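You operate a simulated robot arm through the tools that you are given. There is no shell and no other tool.

You run a simulated robot arm. Do the job below in one go: nothing can be reset, and whatever is moved stays where it is left.

JOB
Scoop the spilt nuts into the pink pan and rake them level.
Fine: use the blue scoop and the white paddle; put scoop and paddle back where they were; nothing stays spilt. Set down upright: blue scoop, white paddle.

It is judged by the outcome, as a careful person would: the job done as asked, and still so three seconds after it is handed in. It fails if anything else is knocked over, pushed out of place, dropped, spilled or broken.

ROBOT AND FRAMES
A 7-joint arm with a two-finger parallel gripper, fixed in place. Base frame: the origin is at the foot of the arm, x ahead of it, y to its left, z up; the work surface is at about z = 900. Units: mm, degrees, N and s.
Its first joint turns from -166.0 to 166.0 degrees. Payload 1.57 kg.
The tool frame sits at the grasp point between the pads (the TCP): z along the fingers, y along the line on which they close. The tips reach 30 mm beyond it. The gripper opens to 80 mm. The fingers are 17 mm wide and 12 mm thick; the gripper's body (40 by 82 mm) begins 80 mm behind the TCP.
Orientation is that of the tool frame in the base frame, as a unit quaternion [w, x, y, z]. With the fingers straight down and closing along the base's y, the tool's x points along the base's -x, its y along +y and its z along -z.

CONTROLS
- The arm moves only by the tool play_rows. Its argument "motion" is a list of rows, each a list of 7 numbers: the closure in counts, from 0 (fully open) to 255 (shut), then the shift along the tool's x, y, z in units of 150 mm (1.0 is 150 mm), then the turn, a rotation vector about the tool's x, y, z in units of 90 degrees (1.0 is 90 degrees). In form: [[claw, tx, ty, tz, ax, ay, az], ...]. A call has 1 to 20 rows; each row is the pose to reach, as a shift and turn from the pose commanded when the call began, along the tool's axes at that moment. A call with a number of a shift or a turn outside -1 to 1 is refused whole. A row lasts 0.2 s, in which the tool goes at most 50 mm and 8.6 degrees; a call with a longer step from one row to the next is refused whole, and so is a gripper value outside its range. A pose out of reach is approached as far as the arm can. The call stops where the force on the tool passes 90 N (or 10 N more than at its start, if that is more) or the arm is blocked; 0.2 s more then pass. Each finger travels about 153 mm/s and halts on what it meets, pressing with about 42 N; the grip force reading is that of the motor and also rises with nothing between the fingers. The clock runs only during rows and for 0.2 s after the last one: add rows that repeat a pose to give the fingers time. It gives the time, the measured TCP pose, the force on the tool (base axes), the opening and the grip force at its end, in the units of the frame above (readings bear some noise), with the torque about the TCP (base axes, N m) and any sound that the robot's microphone picked up, and new pictures: "show" is both (left out), scene, wrist or none.
- Cameras (640 x 400 px; columns grow to the right, rows downward): "scene" is fixed at [400.1, -651.2, 1475.8]; the picture's right is [1.00, 0.04, 0.00], its down [0.01, -0.28, -0.96] and it looks along [-0.04, 0.96, -0.28] (base axes); focal length 375 px, centre (320, 200). "wrist" rides on the gripper at [72, -7, -122] in the tool frame; the picture's right is [0.09, 1.00, 0.00], its down [-0.84, 0.08, -0.54] and it looks along [-0.54, 0.05, 0.84] (tool axes); focal length 238 px, centre (320, 200). There is no depth. A picture from a camera that has moved, and an enlarged one, comes with that camera's place and axes in the base frame and with its lens.
- zoom(camera, box): a new picture of the part [left, top, right, bottom] of that camera's present view, enlarged. The clock stands still meanwhile.
- hand_in(): hands the job in; it is judged then, once.

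Nothing tells you positions but the pictures and the camera data. Unless the task says otherwise, let go and move clear before handing in.

The tools are called as a command line: name --pt "numbers of a row" for each row, then --argument value for the rest, lists and objects as JSON in quotes. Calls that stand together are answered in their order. play_rows: Moves the arm, as the interface text tells. Its arguments: {"type":"object","properties":{"motion":{"type":"array","items":{"type":"array","items":{"type":"number"}}},"show":{"type":"string","enum":["both","scene","wrist","none"]}},"required":["motion"]} The other tools are called the same way: zoom (camera, box) takes an enlarged picture of a part of a camera's view; hand_in () hands the job in.

At the start:

```text
time_s: 0.0
tool_pos: [306.4, 509.1, 1327.1]
ee_rot: [0.0, 0.0, 1.0, -0.001]
force: [0.1, 0.1, 0.6]
torque: [0.03, -0.01, 0.04]
gripper_width: 79.9
gripper_force: 0.1
```

scene: 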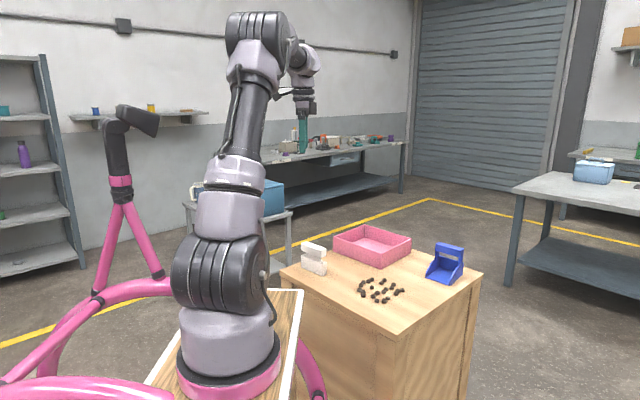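
wrist: 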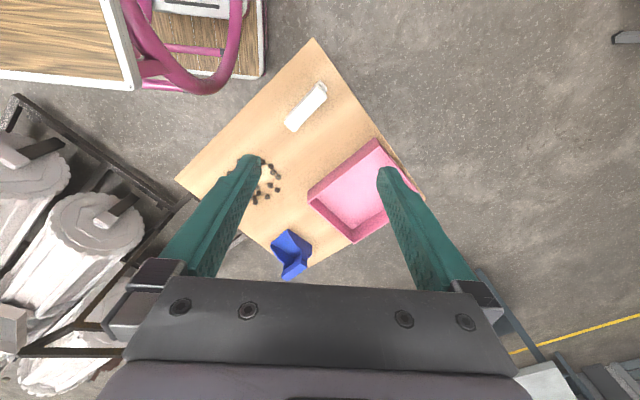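

I see a small wooden table with a pink pan, a white paddle, a blue scoop and a scatter of dark nuts, to the right of the arm. I'll look closer before moving.

zoom --camera "scene" --box '[270, 210, 490, 340]'

zoom --camera "wrist" --box '[160, 30, 440, 290]'

zoom --camera "scene" --box '[410, 230, 480, 300]'

zoom --camera "scene" --box '[280, 230, 350, 290]'

```text
2.91 times, centred on (380, 275) of scene
camera zoom: at [400.1, -651.2, 1475.8], right [1.0, 0.04, 0.0], down [0.01, -0.28, -0.96], along [-0.04, 0.96, -0.28], focal length 1091 px, centre (146, -18)
```

zoom: 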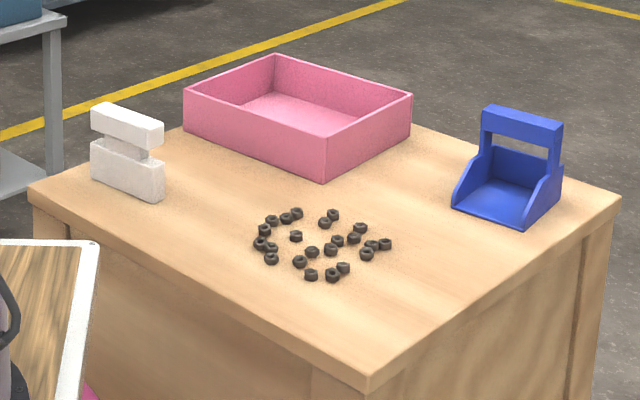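

```text
1.54 times, centred on (300, 160) of wrist
camera zoom: at [234.6, 503.2, 1451.4], right [-0.09, 1.0, 0.0], down [0.84, 0.08, 0.54], along [0.54, 0.05, -0.84], focal length 367 px, centre (351, 262)
```

zoom: 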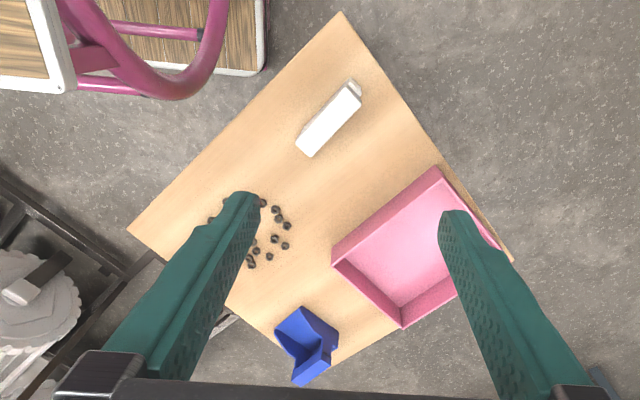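

```text
5.71 times, centred on (445, 265) of scene
camera zoom: at [400.1, -651.2, 1475.8], right [1.0, 0.04, 0.0], down [0.01, -0.28, -0.96], along [-0.04, 0.96, -0.28], focal length 2143 px, centre (-394, -171)
```

zoom: 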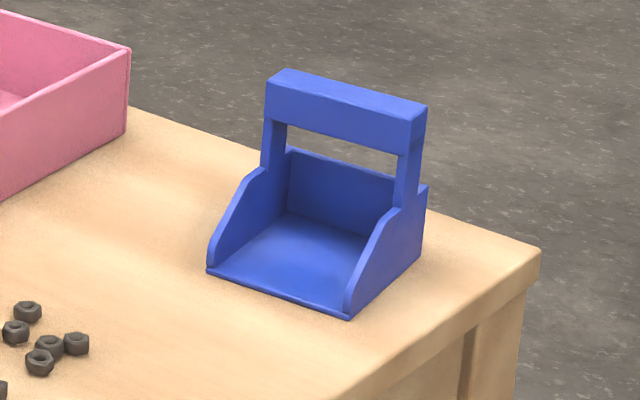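

```text
6.67 times, centred on (315, 260) of scene
camera zoom: at [400.1, -651.2, 1475.8], right [1.0, 0.04, 0.0], down [0.01, -0.28, -0.96], along [-0.04, 0.96, -0.28], focal length 2500 px, centre (353, -200)
```

zoom: 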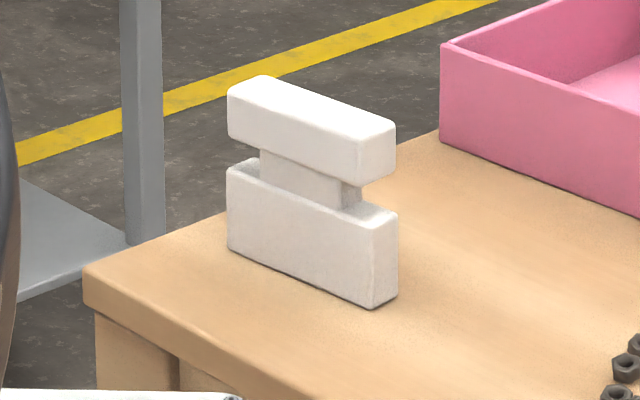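

The scoop is at about (755, 437) with its mouth facing the robot. The paddle is at about (331, 480), the pan is centred near (540, 654), and the nuts are around (537, 361). All the tools are turned about -39°. I'll move the wrist camera over to see them closer.

play_rows --pt "0 -0.3 0 0.1 0 0 0.0867" --pt "0 -0.6 0 0.2 0 0 0.1733" --pt "0 -0.9 0 0.3 0 0 0.26" --pt "0 -1 0 0.4 0 0 0.3467" --pt "0 -1 0 0.5 0 0 0.433" --pt "0 -1 0 0.5 0 0 0.433" --show "wrist"

```text
time_s: 1.4
tool_pos: [455.6, 508.7, 1251.3]
ee_rot: [0.0, 0.334, 0.942, -0.001]
force: [0.0, -0.3, 0.0]
torque: [-0.02, 0.04, 0.0]
gripper_width: 80.0
gripper_force: 0.1
camera wrist: at [396.2, 549.9, 1375.3], right [0.56, 0.83, 0.0], down [0.7, -0.47, 0.54], along [0.45, -0.3, -0.84], focal length 238 px, centre (320, 200)
```

wrist: 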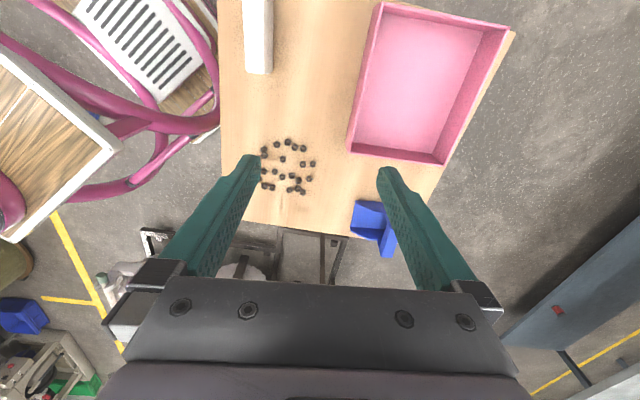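

The view is good from here; I'll zoom in on the nuts and the scoop.

zoom --camera "wrist" --box '[240, 120, 340, 210]'

zoom --camera "wrist" --box '[340, 180, 420, 270]'

zoom --camera "wrist" --box '[330, 0, 520, 180]'

```text
4.44 times, centred on (290, 165) of wrist
camera zoom: at [396.2, 549.9, 1375.3], right [0.56, 0.83, 0.0], down [0.7, -0.47, 0.54], along [0.45, -0.3, -0.84], focal length 1059 px, centre (453, 356)
```

zoom: 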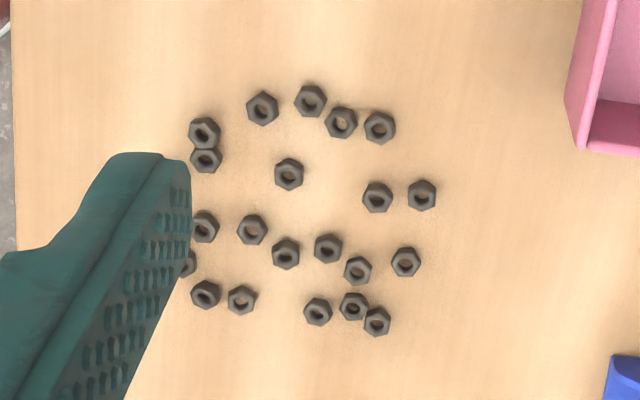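

```text
4.44 times, centred on (380, 225) of wrist
camera zoom: at [396.2, 549.9, 1375.3], right [0.56, 0.83, 0.0], down [0.7, -0.47, 0.54], along [0.45, -0.3, -0.84], focal length 1059 px, centre (53, 89)
```

zoom: 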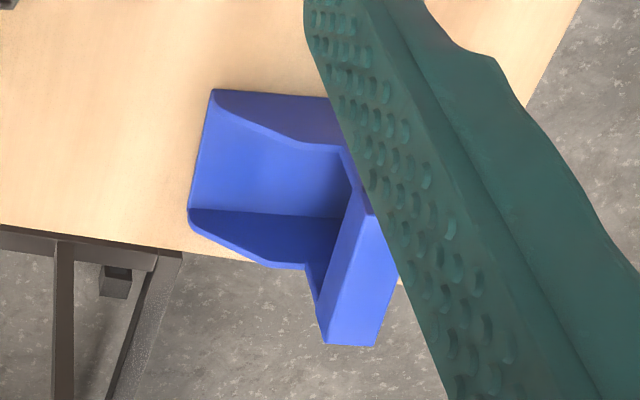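

```text
2.22 times, centred on (425, 90) of wrist
camera zoom: at [396.2, 549.9, 1375.3], right [0.56, 0.83, 0.0], down [0.7, -0.47, 0.54], along [0.45, -0.3, -0.84], focal length 530 px, centre (87, 444)
```

zoom: 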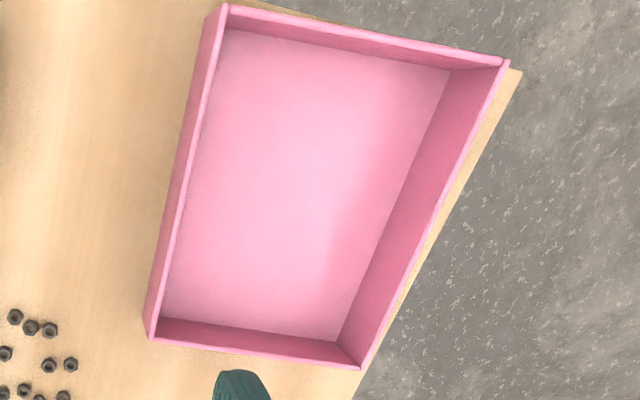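

All 22 nuts show between about p 560–687 and q 123–252 (p and q run along and across the tools' heading). I'll check how thin the scoop's lip is and see the scoop from closer up.

zoom --camera "scene" --box '[428, 255, 458, 285]'

play_rows --pt "0 -0.2 0.2 0.1 0 0 0" --pt "0 -0.4 0.4 0.25 0 0 0" --pt "0 -0.6 0.55 0.4 0 0 0" --pt "0 -0.7 0.7 0.55 0 0 0" --pt "0 -0.743 0.868 0.68 0 0 0" --pt "0 -0.743 0.868 0.68 0 0 0" --show "wrist"

```text
13.33 times, centred on (443, 270) of scene
camera zoom: at [400.1, -651.2, 1475.8], right [1.0, 0.04, 0.0], down [0.01, -0.28, -0.96], along [-0.04, 0.96, -0.28], focal length 5001 px, centre (-1320, -733)
```

zoom: 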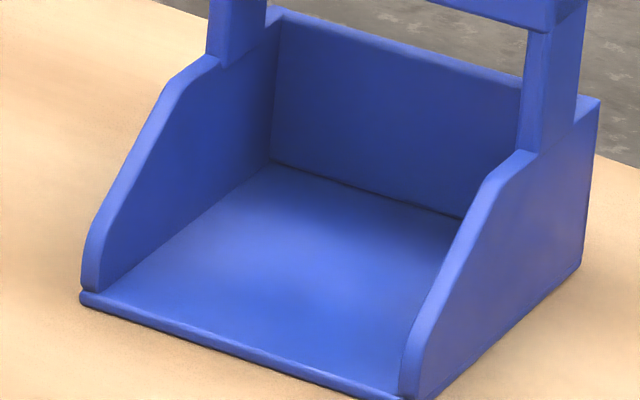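

```text
time_s: 2.8
tool_pos: [624.5, 540.2, 1149.8]
ee_rot: [0.0, 0.334, 0.942, 0.0]
force: [-1.4, 0.1, 0.4]
torque: [0.02, 0.02, 0.0]
gripper_width: 80.0
gripper_force: 0.1
camera wrist: at [564.7, 581.6, 1274.0], right [0.55, 0.83, 0.0], down [0.7, -0.47, 0.54], along [0.45, -0.3, -0.84], focal length 238 px, centre (320, 200)
```

wrist: 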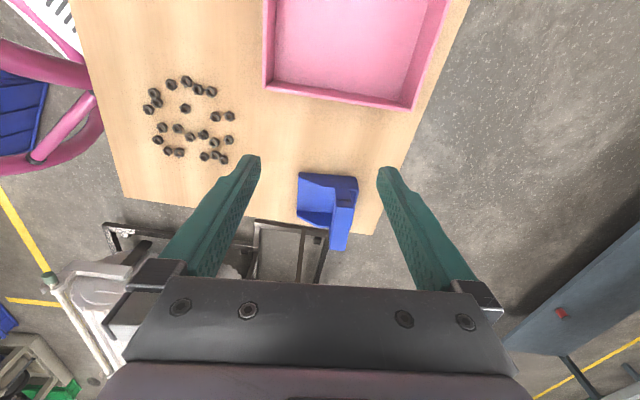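

The lip looks like a thin plate 2–3 mm thick that sticks out slightly ahead of the walls. I'll zoom in on the scoop from the wrist to find the bar's exact position.

zoom --camera "wrist" --box '[280, 155, 380, 260]'

zoom --camera "scene" --box '[415, 235, 475, 295]'

zoom --camera "scene" --box '[350, 265, 410, 310]'

```text
3.81 times, centred on (330, 208) of wrist
camera zoom: at [564.7, 581.6, 1274.0], right [0.55, 0.83, 0.0], down [0.7, -0.47, 0.54], along [0.45, -0.3, -0.84], focal length 908 px, centre (282, 171)
```

zoom: 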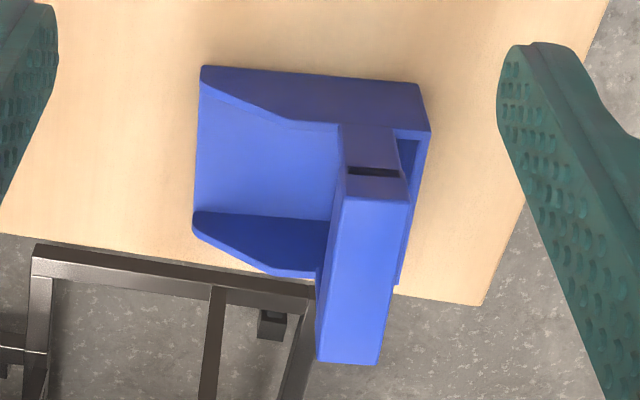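

```text
6.67 times, centred on (445, 265) of scene
camera zoom: at [400.1, -651.2, 1475.8], right [1.0, 0.04, 0.0], down [0.01, -0.28, -0.96], along [-0.04, 0.96, -0.28], focal length 2500 px, centre (-513, -233)
```

zoom: 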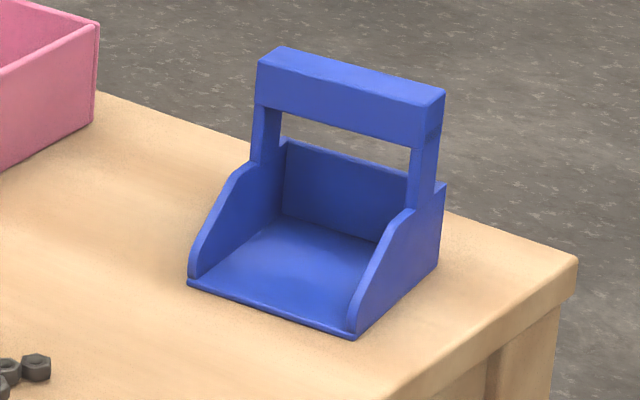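

```text
8.89 times, centred on (380, 288) of scene
camera zoom: at [400.1, -651.2, 1475.8], right [1.0, 0.04, 0.0], down [0.01, -0.28, -0.96], along [-0.04, 0.96, -0.28], focal length 3334 px, centre (-213, -578)
```

zoom: 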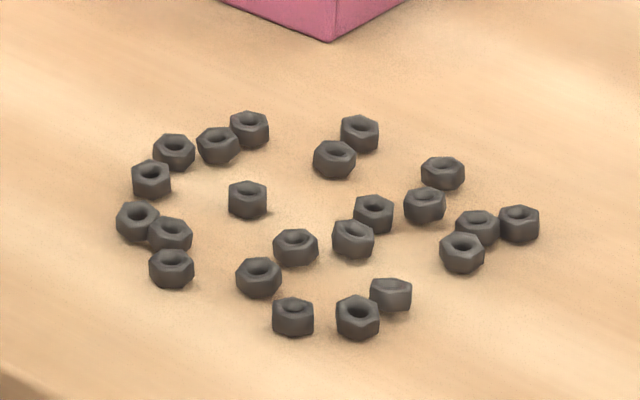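

The bar's top is at about z=1000, centred near (774, 479), and about 24 mm thick. The nuts lie in two bands, each narrower than the scoop. I'll move above the bar first.

play_rows --pt "0 -0.25 0.1 0.05 0 0 0" --pt "0 -0.5 0.2 0.15 0 0 0" --pt "0 -0.75 0.31 0.28 0 0 0" --pt "0 -0.97 0.31 0.42 0 0 0" --pt "0 -1 0.31 0.55 0 0 0" --pt "0 -1 0.31 0.55 0 0 0" --show "both"

```text
time_s: 4.2
tool_pos: [769.7, 481.1, 1068.2]
ee_rot: [0.0, 0.334, 0.943, 0.001]
force: [0.5, 0.1, -0.5]
torque: [0.0, 0.0, 0.02]
gripper_width: 80.1
gripper_force: 0.1
camera wrist: at [711.1, 522.7, 1191.6], right [0.55, 0.83, 0.0], down [0.7, -0.47, 0.54], along [0.45, -0.3, -0.84], focal length 238 px, centre (320, 200)
```

scene: 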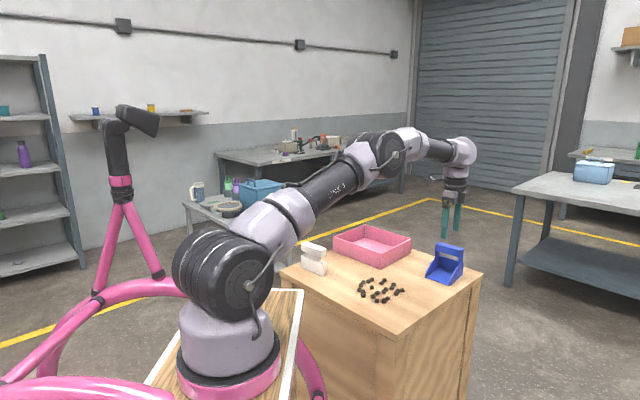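
wrist: 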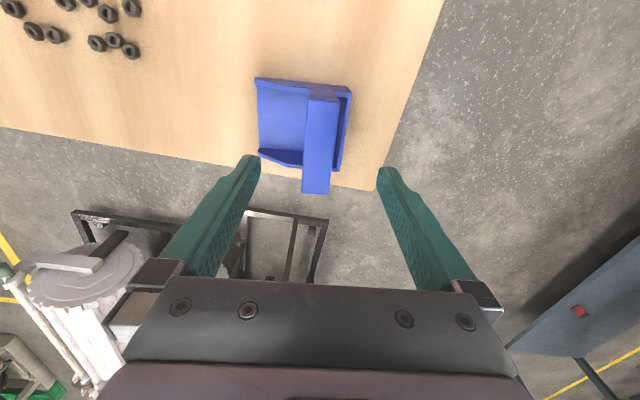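

The gripper is now above the scoop's bar. I'll zoom in to refine the bar's position before going down.

zoom --camera "wrist" --box '[240, 65, 370, 205]'

zoom --camera "scene" --box '[410, 180, 490, 290]'

```text
2.86 times, centred on (305, 135) of wrist
camera zoom: at [711.1, 522.7, 1191.6], right [0.55, 0.83, 0.0], down [0.7, -0.47, 0.54], along [0.45, -0.3, -0.84], focal length 681 px, centre (363, 386)
```

zoom: 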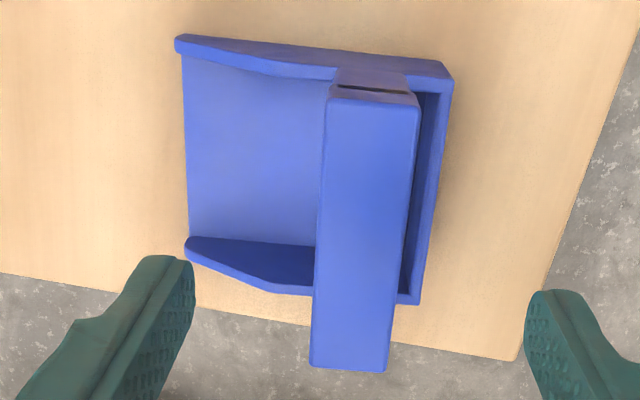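

```text
3.64 times, centred on (450, 235) of scene
camera zoom: at [400.1, -651.2, 1475.8], right [1.0, 0.04, 0.0], down [0.01, -0.28, -0.96], along [-0.04, 0.96, -0.28], focal length 1364 px, centre (-153, 73)
```

zoom: 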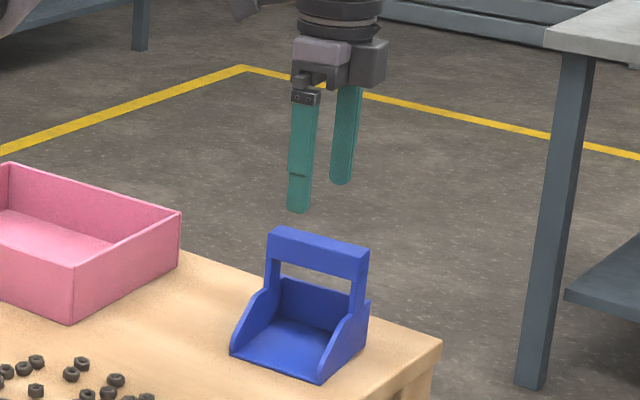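

The bar centre is confirmed at about (773, 479.7), so I'll descend over it and grip it.

play_rows --pt "0 -0.024 0.01 0.15 0 0 0" --pt "0 -0.024 0.01 0.3 0 0 0" --pt "0 -0.024 0.01 0.43 0 0 0" --pt "0 -0.024 0.01 0.5 0 0 0" --pt "0 -0.024 0.01 0.548 0 0 0" --pt "0 -0.024 0.01 0.548 0 0 0" --show "both"

```text
time_s: 5.6
tool_pos: [773.7, 481.0, 984.1]
ee_rot: [0.0, 0.334, 0.943, 0.0]
force: [0.3, 0.6, -0.4]
torque: [0.01, 0.02, -0.02]
gripper_width: 79.7
gripper_force: 0.0
camera wrist: at [714.7, 522.0, 1108.7], right [0.55, 0.83, 0.0], down [0.7, -0.47, 0.54], along [0.45, -0.3, -0.84], focal length 238 px, centre (320, 200)
```

scene: 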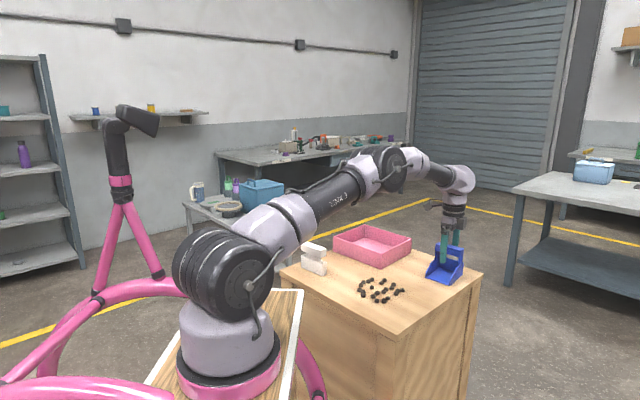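
wrist: 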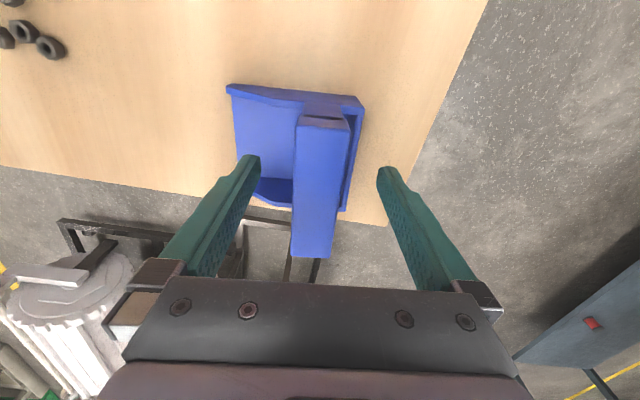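

The fingers straddle the bar, so I'll close on it.

play_rows --pt "120 0 0 0 0 0 0" --pt "180 0 0 0 0 0 0" --pt "255 0 0 0 0 0 0" --pt "255 0 0 0 0 0 0" --pt "255 0 0 0 0 0 0" --show "both"

```text
time_s: 6.8
tool_pos: [773.6, 480.1, 985.5]
ee_rot: [0.001, 0.334, 0.942, 0.0]
force: [-0.2, 0.1, 1.0]
torque: [-0.01, -0.05, -0.01]
gripper_width: 25.3
gripper_force: 36.7
camera wrist: at [714.7, 521.9, 1109.0], right [0.55, 0.83, 0.0], down [0.7, -0.47, 0.54], along [0.45, -0.3, -0.84], focal length 238 px, centre (320, 200)
```

scene: 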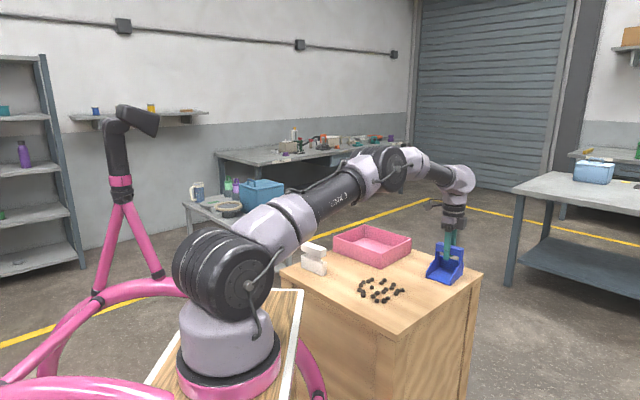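
wrist: 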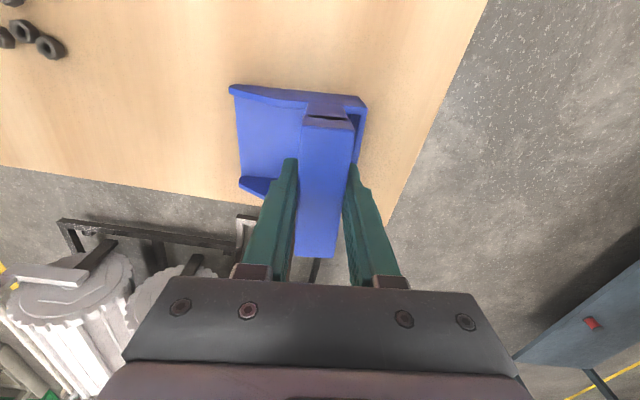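

I have the scoop (opening 25 mm) and have noted its home pose. I'll lift it and carry it behind the second band of nuts, with its lip near p=700 and centred on q=226.

play_rows --pt "255 0 0 -0.1 0 0 0" --pt "255 0 0 -0.27 0 0 0" --pt "255 0.16 -0.19 -0.27 0 0 0" --pt "255 0.33 -0.38 -0.27 0 0 0" --pt "255 0.487 -0.567 -0.27 0 0 0" --pt "255 0.487 -0.567 -0.12 0 0 0" --pt "255 0.487 -0.567 -0.04 0 0 0" --pt "255 0.487 -0.567 -0.04 0 0 0" --show "both"

```text
time_s: 8.6
tool_pos: [662.6, 459.0, 992.4]
ee_rot: [0.001, 0.333, 0.943, 0.0]
force: [0.7, 0.2, -1.2]
torque: [0.02, -0.01, 0.02]
gripper_width: 25.5
gripper_force: 36.9
camera wrist: at [603.9, 501.3, 1115.8], right [0.55, 0.83, 0.0], down [0.7, -0.47, 0.54], along [0.45, -0.3, -0.84], focal length 238 px, centre (320, 200)
```

scene: 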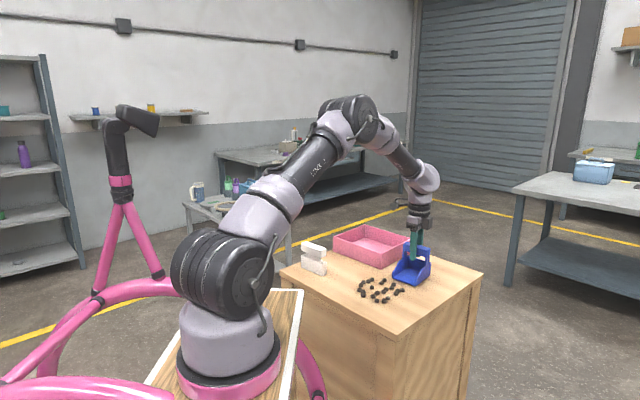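
wrist: 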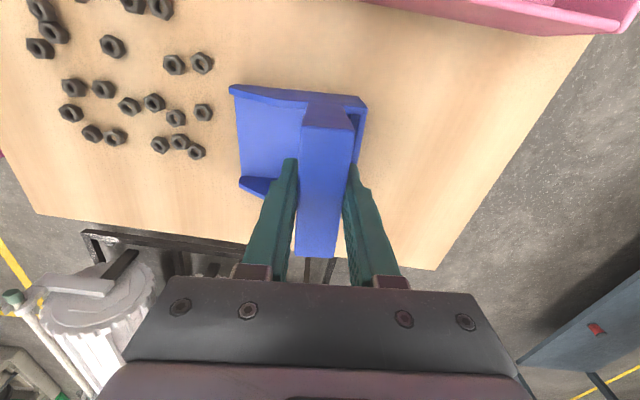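

The scoop hangs about 6 mm above the table. I'll check its alignment with the second band of nuts.

zoom --camera "wrist" --box '[20, 0, 320, 200]'

zoom --camera "scene" --box '[340, 225, 450, 310]'

```text
2.00 times, centred on (170, 100) of wrist
camera zoom: at [603.9, 501.3, 1115.8], right [0.55, 0.83, 0.0], down [0.7, -0.47, 0.54], along [0.45, -0.3, -0.84], focal length 477 px, centre (620, 400)
```

zoom: 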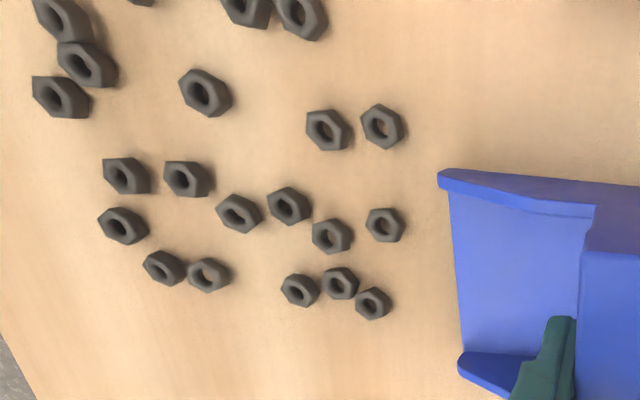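

```text
4.71 times, centred on (395, 268) of scene
camera zoom: at [400.1, -651.2, 1475.8], right [1.0, 0.04, 0.0], down [0.01, -0.28, -0.96], along [-0.04, 0.96, -0.28], focal length 1765 px, centre (-33, -118)
```

zoom: 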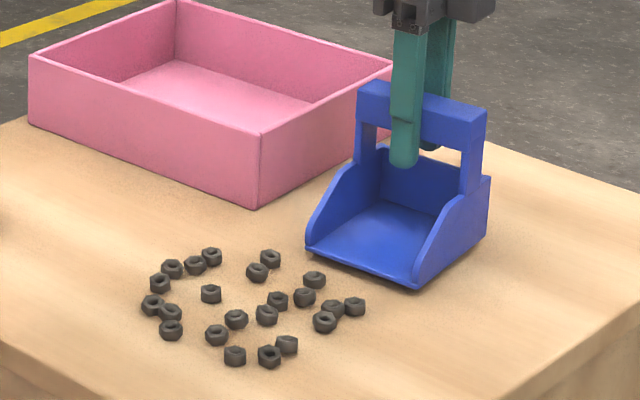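

The alignment is good, with a small 3 mm shift to make. I'll lower the scoop to table height and push toward the first nuts as a test of how they take the lip.

play_rows --pt "255 0.02 0 0.02 0 0 0" --pt "255 0.02 0 0.04 0 0 0" --pt "255 0.02 -0.1 0.041 0 0 0" --pt "255 0.02 -0.2 0.042 0 0 0" --pt "255 0.02 -0.3 0.042 0 0 0" --pt "255 0.02 -0.4 0.042 0 0 0" --show "both"

zoom --camera "wrist" --box '[20, 0, 320, 200]'

zoom --camera "scene" --box '[340, 225, 450, 310]'

```text
time_s: 10.0
tool_pos: [623.4, 415.9, 986.9]
ee_rot: [0.0, 0.335, 0.942, 0.0]
force: [-0.6, 1.3, -2.5]
torque: [0.01, -0.01, -0.01]
gripper_width: 25.7
gripper_force: 37.2
camera wrist: at [564.0, 457.5, 1109.4], right [0.55, 0.83, 0.0], down [0.7, -0.47, 0.54], along [0.45, -0.3, -0.84], focal length 238 px, centre (320, 200)
```

scene: 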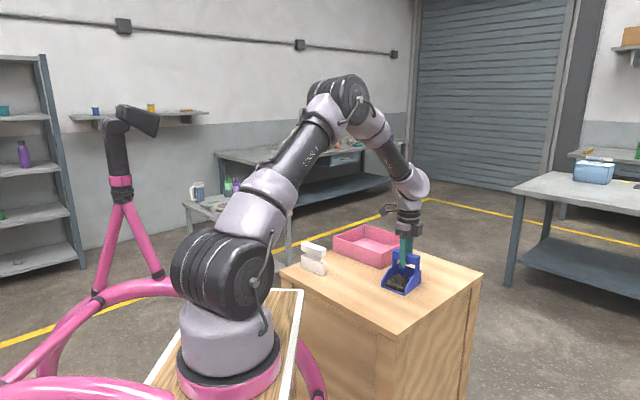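
wrist: 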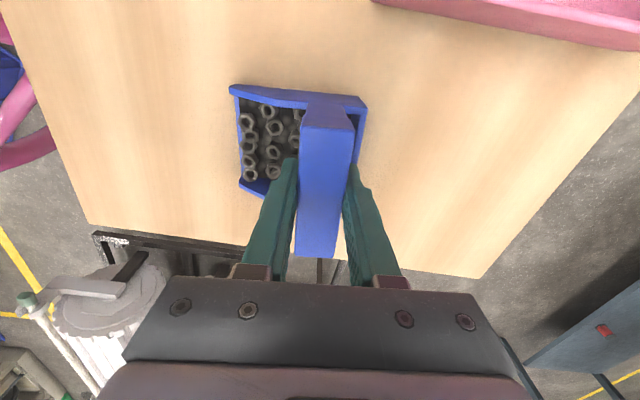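

```text
2.00 times, centred on (170, 100) of wrist
camera zoom: at [564.0, 457.5, 1109.4], right [0.55, 0.83, 0.0], down [0.7, -0.47, 0.54], along [0.45, -0.3, -0.84], focal length 477 px, centre (620, 400)
```

zoom: 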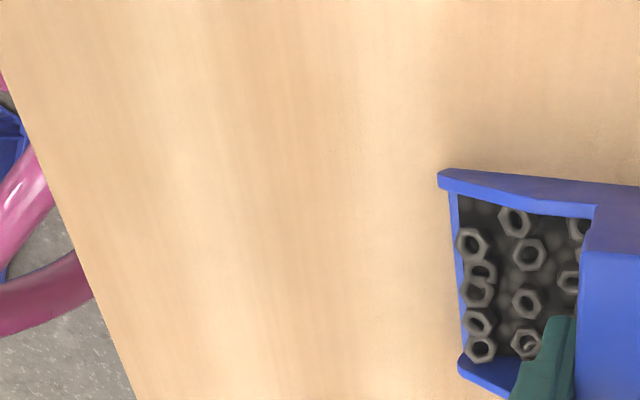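

```text
4.71 times, centred on (395, 268) of scene
camera zoom: at [400.1, -651.2, 1475.8], right [1.0, 0.04, 0.0], down [0.01, -0.28, -0.96], along [-0.04, 0.96, -0.28], focal length 1765 px, centre (-33, -118)
```

zoom: 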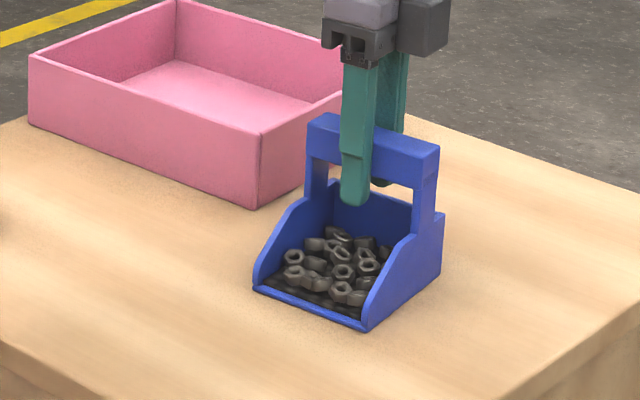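

The scoop took all the nuts in one push and the table looks clear. I'll lift with the nose slightly up and carry it toward the pan.

play_rows --pt "255 0 0 -0.06 0.04 0 0" --pt "255 0 0 -0.17 0.11 0 0" --pt "255 0 0 -0.33 0.11 0 0" --pt "255 0 0 -0.5 0.11 0 0" --pt "255 0.1 0.05 -0.6 0.11 0 0" --pt "255 0.25 0.15 -0.65 0.11 0 0" --pt "255 0.4 0.27 -0.65 0.11 0 0" --pt "255 0.55 0.4 -0.65 0.11 0 0" --pt "255 0.7 0.53 -0.65 0.11 0 0" --pt "255 0.85 0.66 -0.65 0.11 0 0" --pt "255 0.96 0.77 -0.65 0.11 0 0" --pt "255 1.0 0.82 -0.65 0.11 0 0" --pt "255 1.0 0.82 -0.65 0.11 0 0" --show "both"

zoom --camera "scene" --box '[280, 190, 490, 320]'

```text
time_s: 12.8
tool_pos: [580.5, 594.1, 1082.0]
ee_rot: [-0.028, 0.333, 0.939, -0.082]
force: [-0.3, 0.5, -1.7]
torque: [0.03, 0.0, 0.05]
gripper_width: 25.7
gripper_force: 37.0
out of reach, approached as far as the arm can: row 11, 12, 13
camera wrist: at [532.9, 652.0, 1205.0], right [0.55, 0.82, -0.17], down [0.76, -0.39, 0.52], along [0.36, -0.41, -0.84], focal length 238 px, centre (320, 200)
```

scene: 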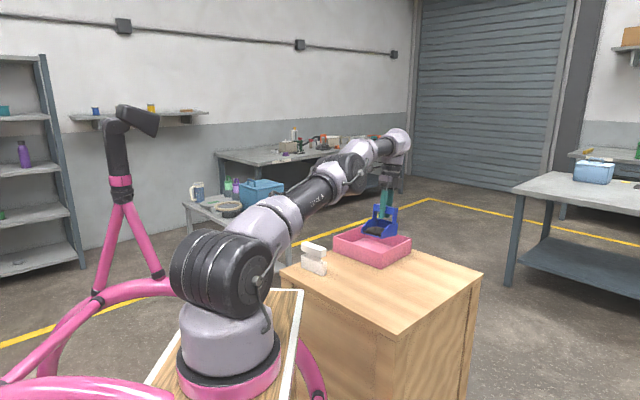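
wrist: 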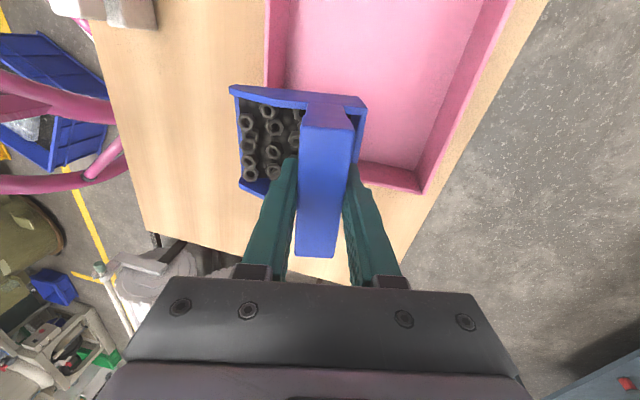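

```text
3.05 times, centred on (385, 255) of scene
camera zoom: at [400.1, -651.2, 1475.8], right [1.0, 0.04, 0.0], down [0.01, -0.28, -0.96], along [-0.04, 0.96, -0.28], focal length 1143 px, centre (122, 32)
```

zoom: 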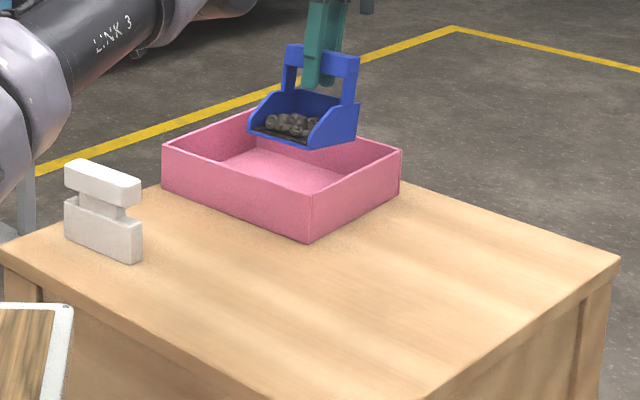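

The nuts are in the scoop and the table is clear. The last rows were slightly out of reach because of the nose-up tilt, so I'll level the scoop and shift toward the pan's middle.

play_rows --pt "255 0.08 0.004 0.02 -0.03 0 0" --pt "255 0.2 0.01 0.06 -0.07 0 0" --pt "255 0.3 0.015 0.09 -0.11 0 0" --pt "255 0.32 0.017 0.099 -0.11 0 0" --pt "255 0.32 0.017 0.099 -0.11 0 0" --show "both"

zoom --camera "scene" --box '[280, 190, 490, 320]'

```text
time_s: 14.0
tool_pos: [541.5, 624.2, 1068.1]
ee_rot: [0.001, 0.334, 0.943, 0.001]
force: [-0.4, 0.5, -1.4]
torque: [0.01, 0.01, -0.01]
gripper_width: 25.6
gripper_force: 36.8
camera wrist: at [482.1, 665.3, 1191.2], right [0.55, 0.83, 0.0], down [0.7, -0.47, 0.54], along [0.45, -0.3, -0.84], focal length 238 px, centre (320, 200)
```

scene: 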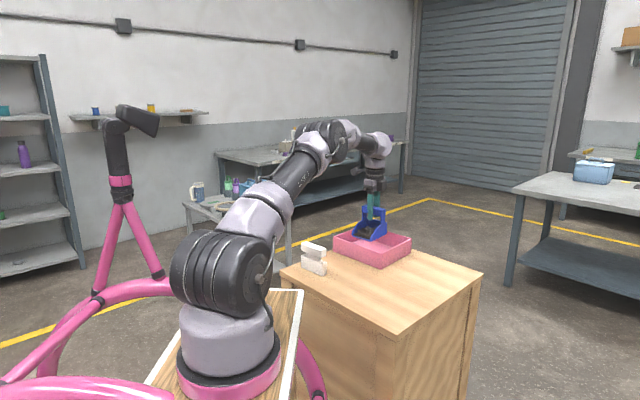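
wrist: 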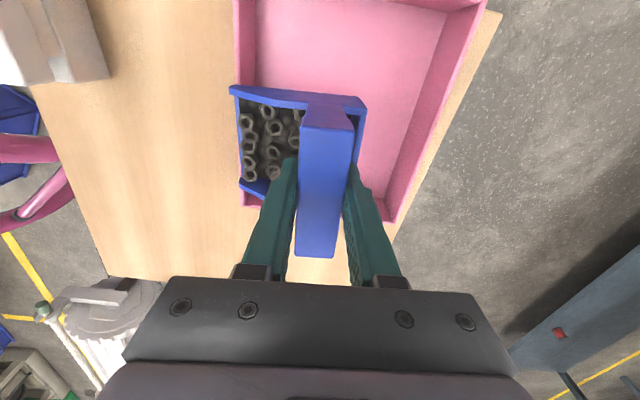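

```text
3.05 times, centred on (385, 255) of scene
camera zoom: at [400.1, -651.2, 1475.8], right [1.0, 0.04, 0.0], down [0.01, -0.28, -0.96], along [-0.04, 0.96, -0.28], focal length 1143 px, centre (122, 32)
```

zoom: 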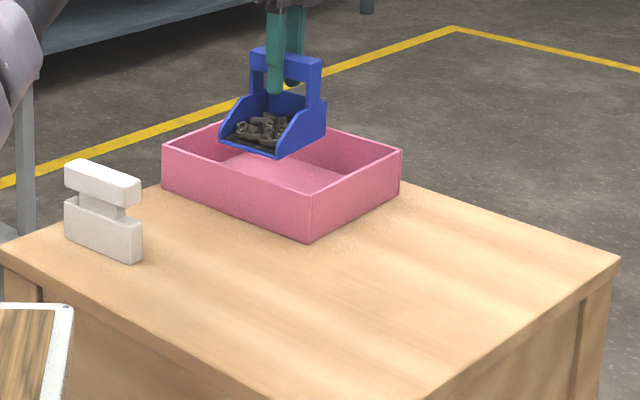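

The scoop is level over the near side of the pan. I'll tip it nose-down while moving the lip into the pan's middle.

play_rows --pt "255 0.02 0.07 -0.013 -0.08 0 0" --pt "255 0.04 0.136 -0.047 -0.17 0 0" --pt "255 0.06 0.149 -0.047 -0.26 0 0" --pt "255 0.06 0.136 -0.013 -0.35 0 0" --pt "255 0.06 0.096 0.067 -0.44 0 0" --pt "255 0.06 0.056 0.12 -0.53 0 0" --pt "255 0.06 0.003 0.147 -0.62 0 0" --pt "255 0.06 -0.037 0.167 -0.69 0 0" --pt "255 0.06 -0.037 0.167 -0.69 0 0" --pt "255 0.06 -0.037 0.167 -0.69 0 0" --pt "255 0.06 -0.037 0.167 -0.69 0 0" --show "both"

zoom --camera "scene" --box '[280, 190, 490, 320]'

```text
time_s: 16.4
tool_pos: [533.3, 625.0, 1042.4]
ee_rot: [0.173, 0.286, 0.807, 0.486]
force: [0.2, -0.8, -0.9]
torque: [-0.01, 0.0, 0.04]
gripper_width: 25.6
gripper_force: 37.1
camera wrist: at [407.0, 585.9, 1095.3], right [0.22, 0.42, 0.88], down [0.37, -0.87, 0.32], along [0.9, 0.26, -0.35], focal length 238 px, centre (320, 200)
```

scene: 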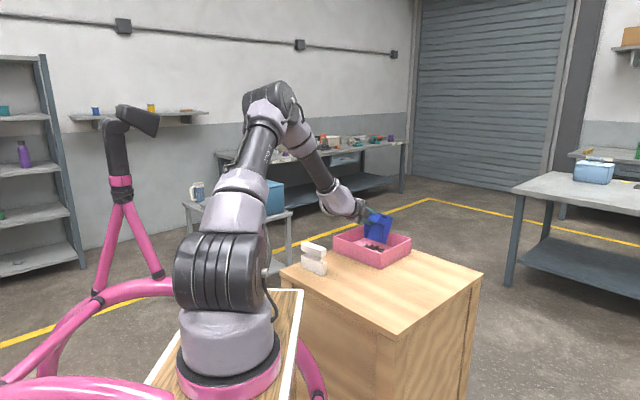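
wrist: 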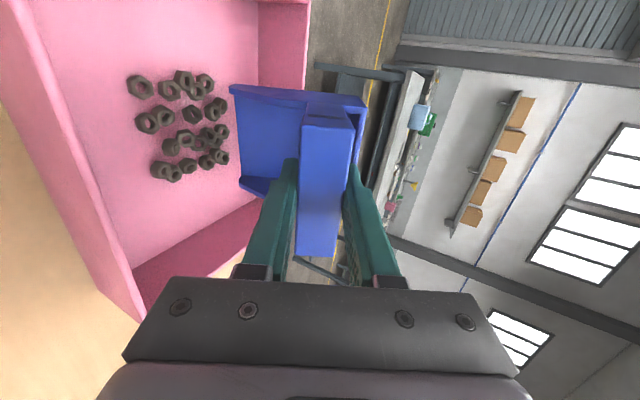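

```text
3.05 times, centred on (385, 255) of scene
camera zoom: at [400.1, -651.2, 1475.8], right [1.0, 0.04, 0.0], down [0.01, -0.28, -0.96], along [-0.04, 0.96, -0.28], focal length 1143 px, centre (122, 32)
```

zoom: 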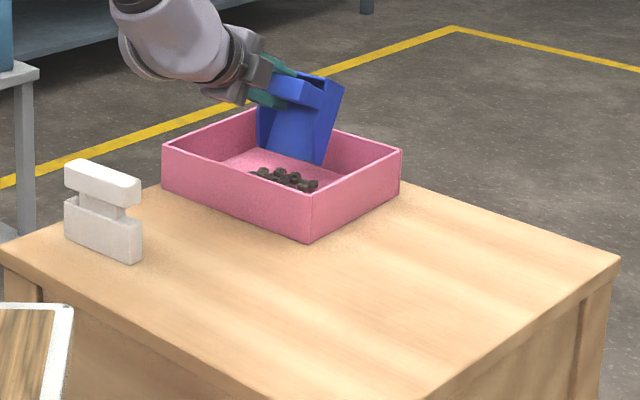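

The nuts slid out into the pan. I'll count them and check that the scoop is empty.

zoom --camera "wrist" --box '[100, 50, 260, 200]'

zoom --camera "wrist" --box '[220, 70, 380, 270]'

```text
2.67 times, centred on (180, 125) of wrist
camera zoom: at [407.0, 585.9, 1095.3], right [0.22, 0.42, 0.88], down [0.37, -0.87, 0.32], along [0.9, 0.26, -0.35], focal length 636 px, centre (693, 400)
```

zoom: 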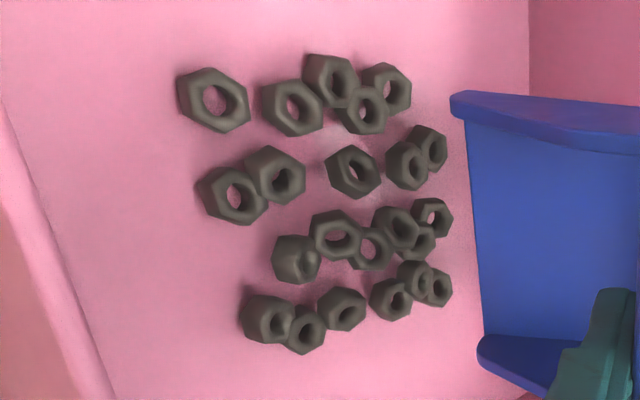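

```text
2.00 times, centred on (300, 170) of wrist
camera zoom: at [407.0, 585.9, 1095.3], right [0.22, 0.42, 0.88], down [0.37, -0.87, 0.32], along [0.9, 0.26, -0.35], focal length 477 px, centre (360, 260)
```

zoom: 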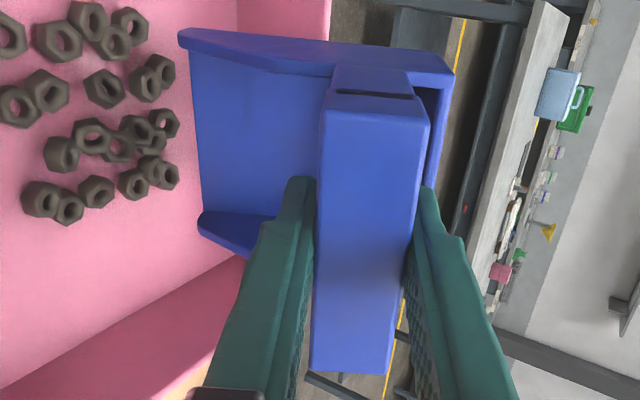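

All 22 nuts are in the pan and the scoop is empty. I'll raise it and level it for the trip home.

play_rows --pt "255 0 0.16 -0.083 0 0 0" --pt "255 0 0.32 -0.167 0 0 0" --pt "255 0 0.471 -0.25 0 0 0" --pt "255 0 0.4555 -0.279 0.09 0 0" --pt "255 0 0.44 -0.309 0.18 0 0" --pt "255 0 0.4245 -0.338 0.27 0 0" --pt "255 0 0.409 -0.368 0.36 0 0" --pt "255 0 0.3935 -0.397 0.45 0 0" --pt "255 0 0.378 -0.426 0.54 0 0" --pt "255 0 0.3625 -0.456 0.63 0 0" --pt "255 0 0.347 -0.485 0.69 0 0" --pt "255 0 0.347 -0.485 0.69 0 0" --show "both"

```text
time_s: 19.0
tool_pos: [506.7, 594.3, 1122.1]
ee_rot: [0.0, 0.333, 0.943, 0.0]
force: [0.0, 0.1, -0.8]
torque: [-0.01, 0.0, -0.01]
gripper_width: 25.5
gripper_force: 36.8
camera wrist: at [447.0, 635.5, 1246.2], right [0.55, 0.83, 0.0], down [0.7, -0.47, 0.54], along [0.45, -0.3, -0.84], focal length 238 px, centre (320, 200)
```

scene: 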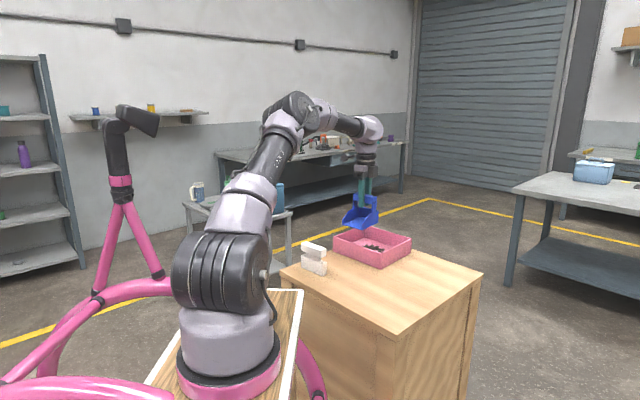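
wrist: 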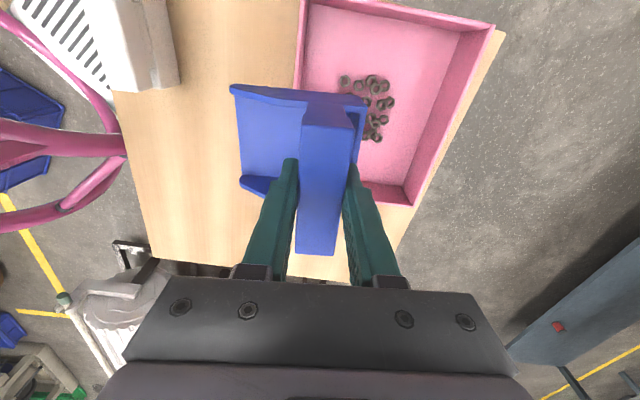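

The scoop is level, so I'll carry it back over its home spot.

play_rows --pt "255 -0.2 0.06 0.0 0 0 0" --pt "255 -0.45 0.12 0.0 0 0 0" --pt "255 -0.7 0.2 0.05 0 0 0" --pt "255 -0.9 0.27 0.12 0 0 0" --pt "255 -1.0 0.3 0.2 0 0 0" --pt "255 -1.0 0.3 0.2 0 0 0" --show "none"

```text
time_s: 20.4
tool_pos: [651.8, 533.9, 1093.9]
ee_rot: [0.0, 0.334, 0.943, -0.001]
force: [0.0, -0.8, -1.1]
torque: [0.02, 0.03, 0.0]
gripper_width: 25.3
gripper_force: 36.8
```

play_rows --pt "255 -0.22 0.06 0.0 0 0 0" --pt "255 -0.45 0.12 0.05 0 0 0" --pt "255 -0.68 0.18 0.15 0 0 0" --pt "255 -0.861 0.235 0.3 0 0 0" --pt "255 -0.861 0.235 0.45 0 0 0" --pt "255 -0.861 0.235 0.553 0 0 0" --pt "255 -0.861 0.235 0.553 0 0 0" --show "both"

zoom --camera "scene" --box '[410, 230, 480, 300]'

```text
time_s: 22.0
tool_pos: [773.9, 480.4, 1009.3]
ee_rot: [0.0, 0.334, 0.943, 0.0]
force: [0.1, -0.4, -0.8]
torque: [0.04, 0.0, 0.04]
gripper_width: 25.4
gripper_force: 37.2
camera wrist: at [715.0, 522.0, 1132.7], right [0.56, 0.83, 0.0], down [0.7, -0.47, 0.54], along [0.45, -0.3, -0.84], focal length 238 px, centre (320, 200)
```

scene: 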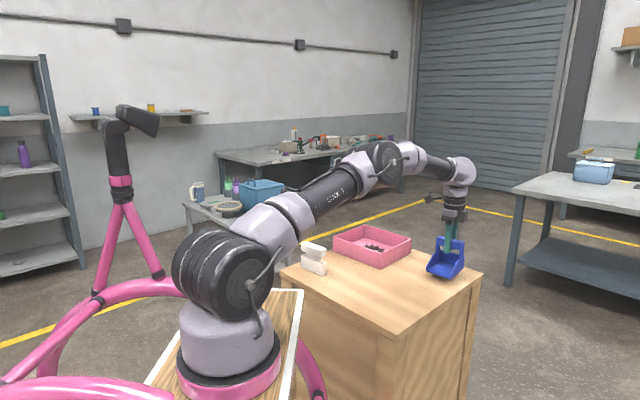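
wrist: 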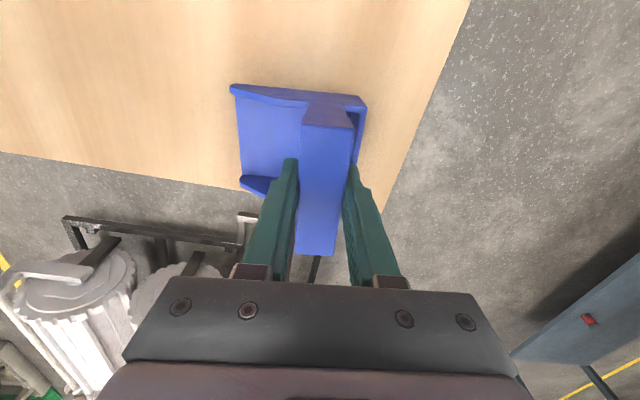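

```text
5.71 times, centred on (445, 265) of scene
camera zoom: at [400.1, -651.2, 1475.8], right [1.0, 0.04, 0.0], down [0.01, -0.28, -0.96], along [-0.04, 0.96, -0.28], focal length 2143 px, centre (-394, -171)
```

zoom: 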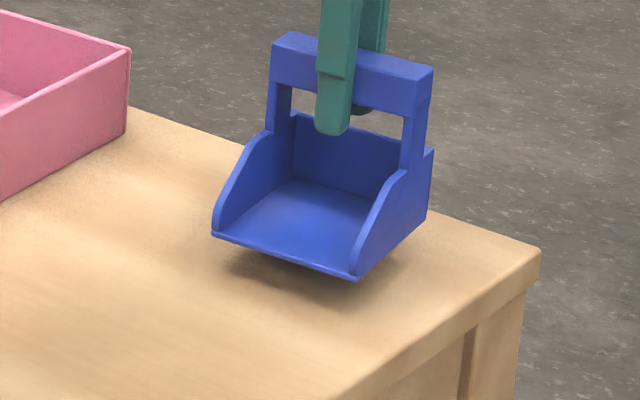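

The position matches home within a millimetre, so I'll lower the scoop gently.

play_rows --pt "255 0 0 0.06 0 0 0" --pt "255 0 0 0.11 0 0 0" --pt "255 0 0 0.14 0 0 0" --pt "255 0 0 0.155 0 0 0" --pt "255 0 0 0.162 0 0 0" --pt "255 0 0 0.162 0 0 0" --show "both"

zoom --camera "scene" --box '[410, 230, 480, 300]'

```text
time_s: 23.4
tool_pos: [774.8, 481.1, 987.9]
ee_rot: [0.001, 0.334, 0.943, 0.001]
force: [1.0, 1.2, 15.2]
torque: [-0.07, 0.06, -0.02]
gripper_width: 25.2
gripper_force: 36.4
camera wrist: at [714.6, 522.2, 1110.5], right [0.55, 0.83, 0.0], down [0.7, -0.47, 0.54], along [0.45, -0.3, -0.84], focal length 238 px, centre (320, 200)
```

scene: 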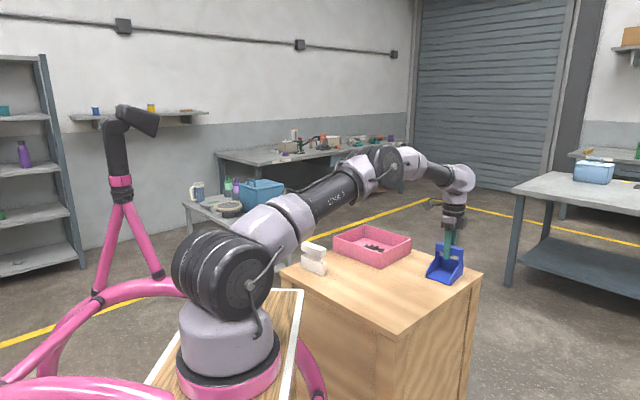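
wrist: 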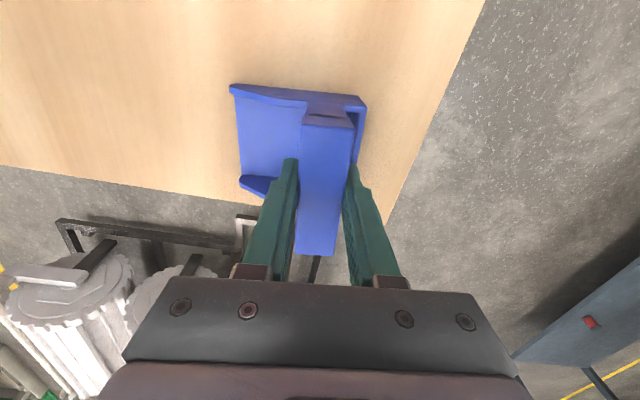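

```text
5.71 times, centred on (445, 265) of scene
camera zoom: at [400.1, -651.2, 1475.8], right [1.0, 0.04, 0.0], down [0.01, -0.28, -0.96], along [-0.04, 0.96, -0.28], focal length 2143 px, centre (-394, -171)
```

zoom: 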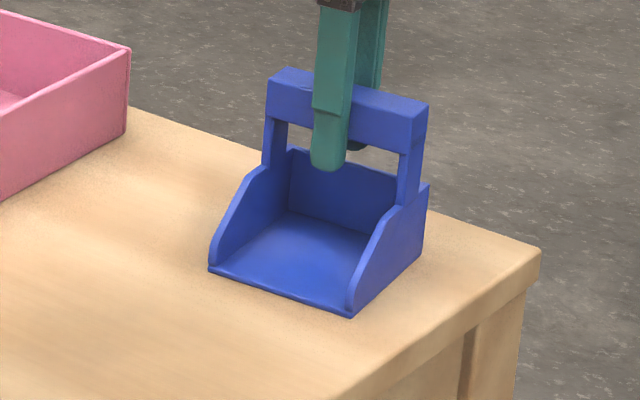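

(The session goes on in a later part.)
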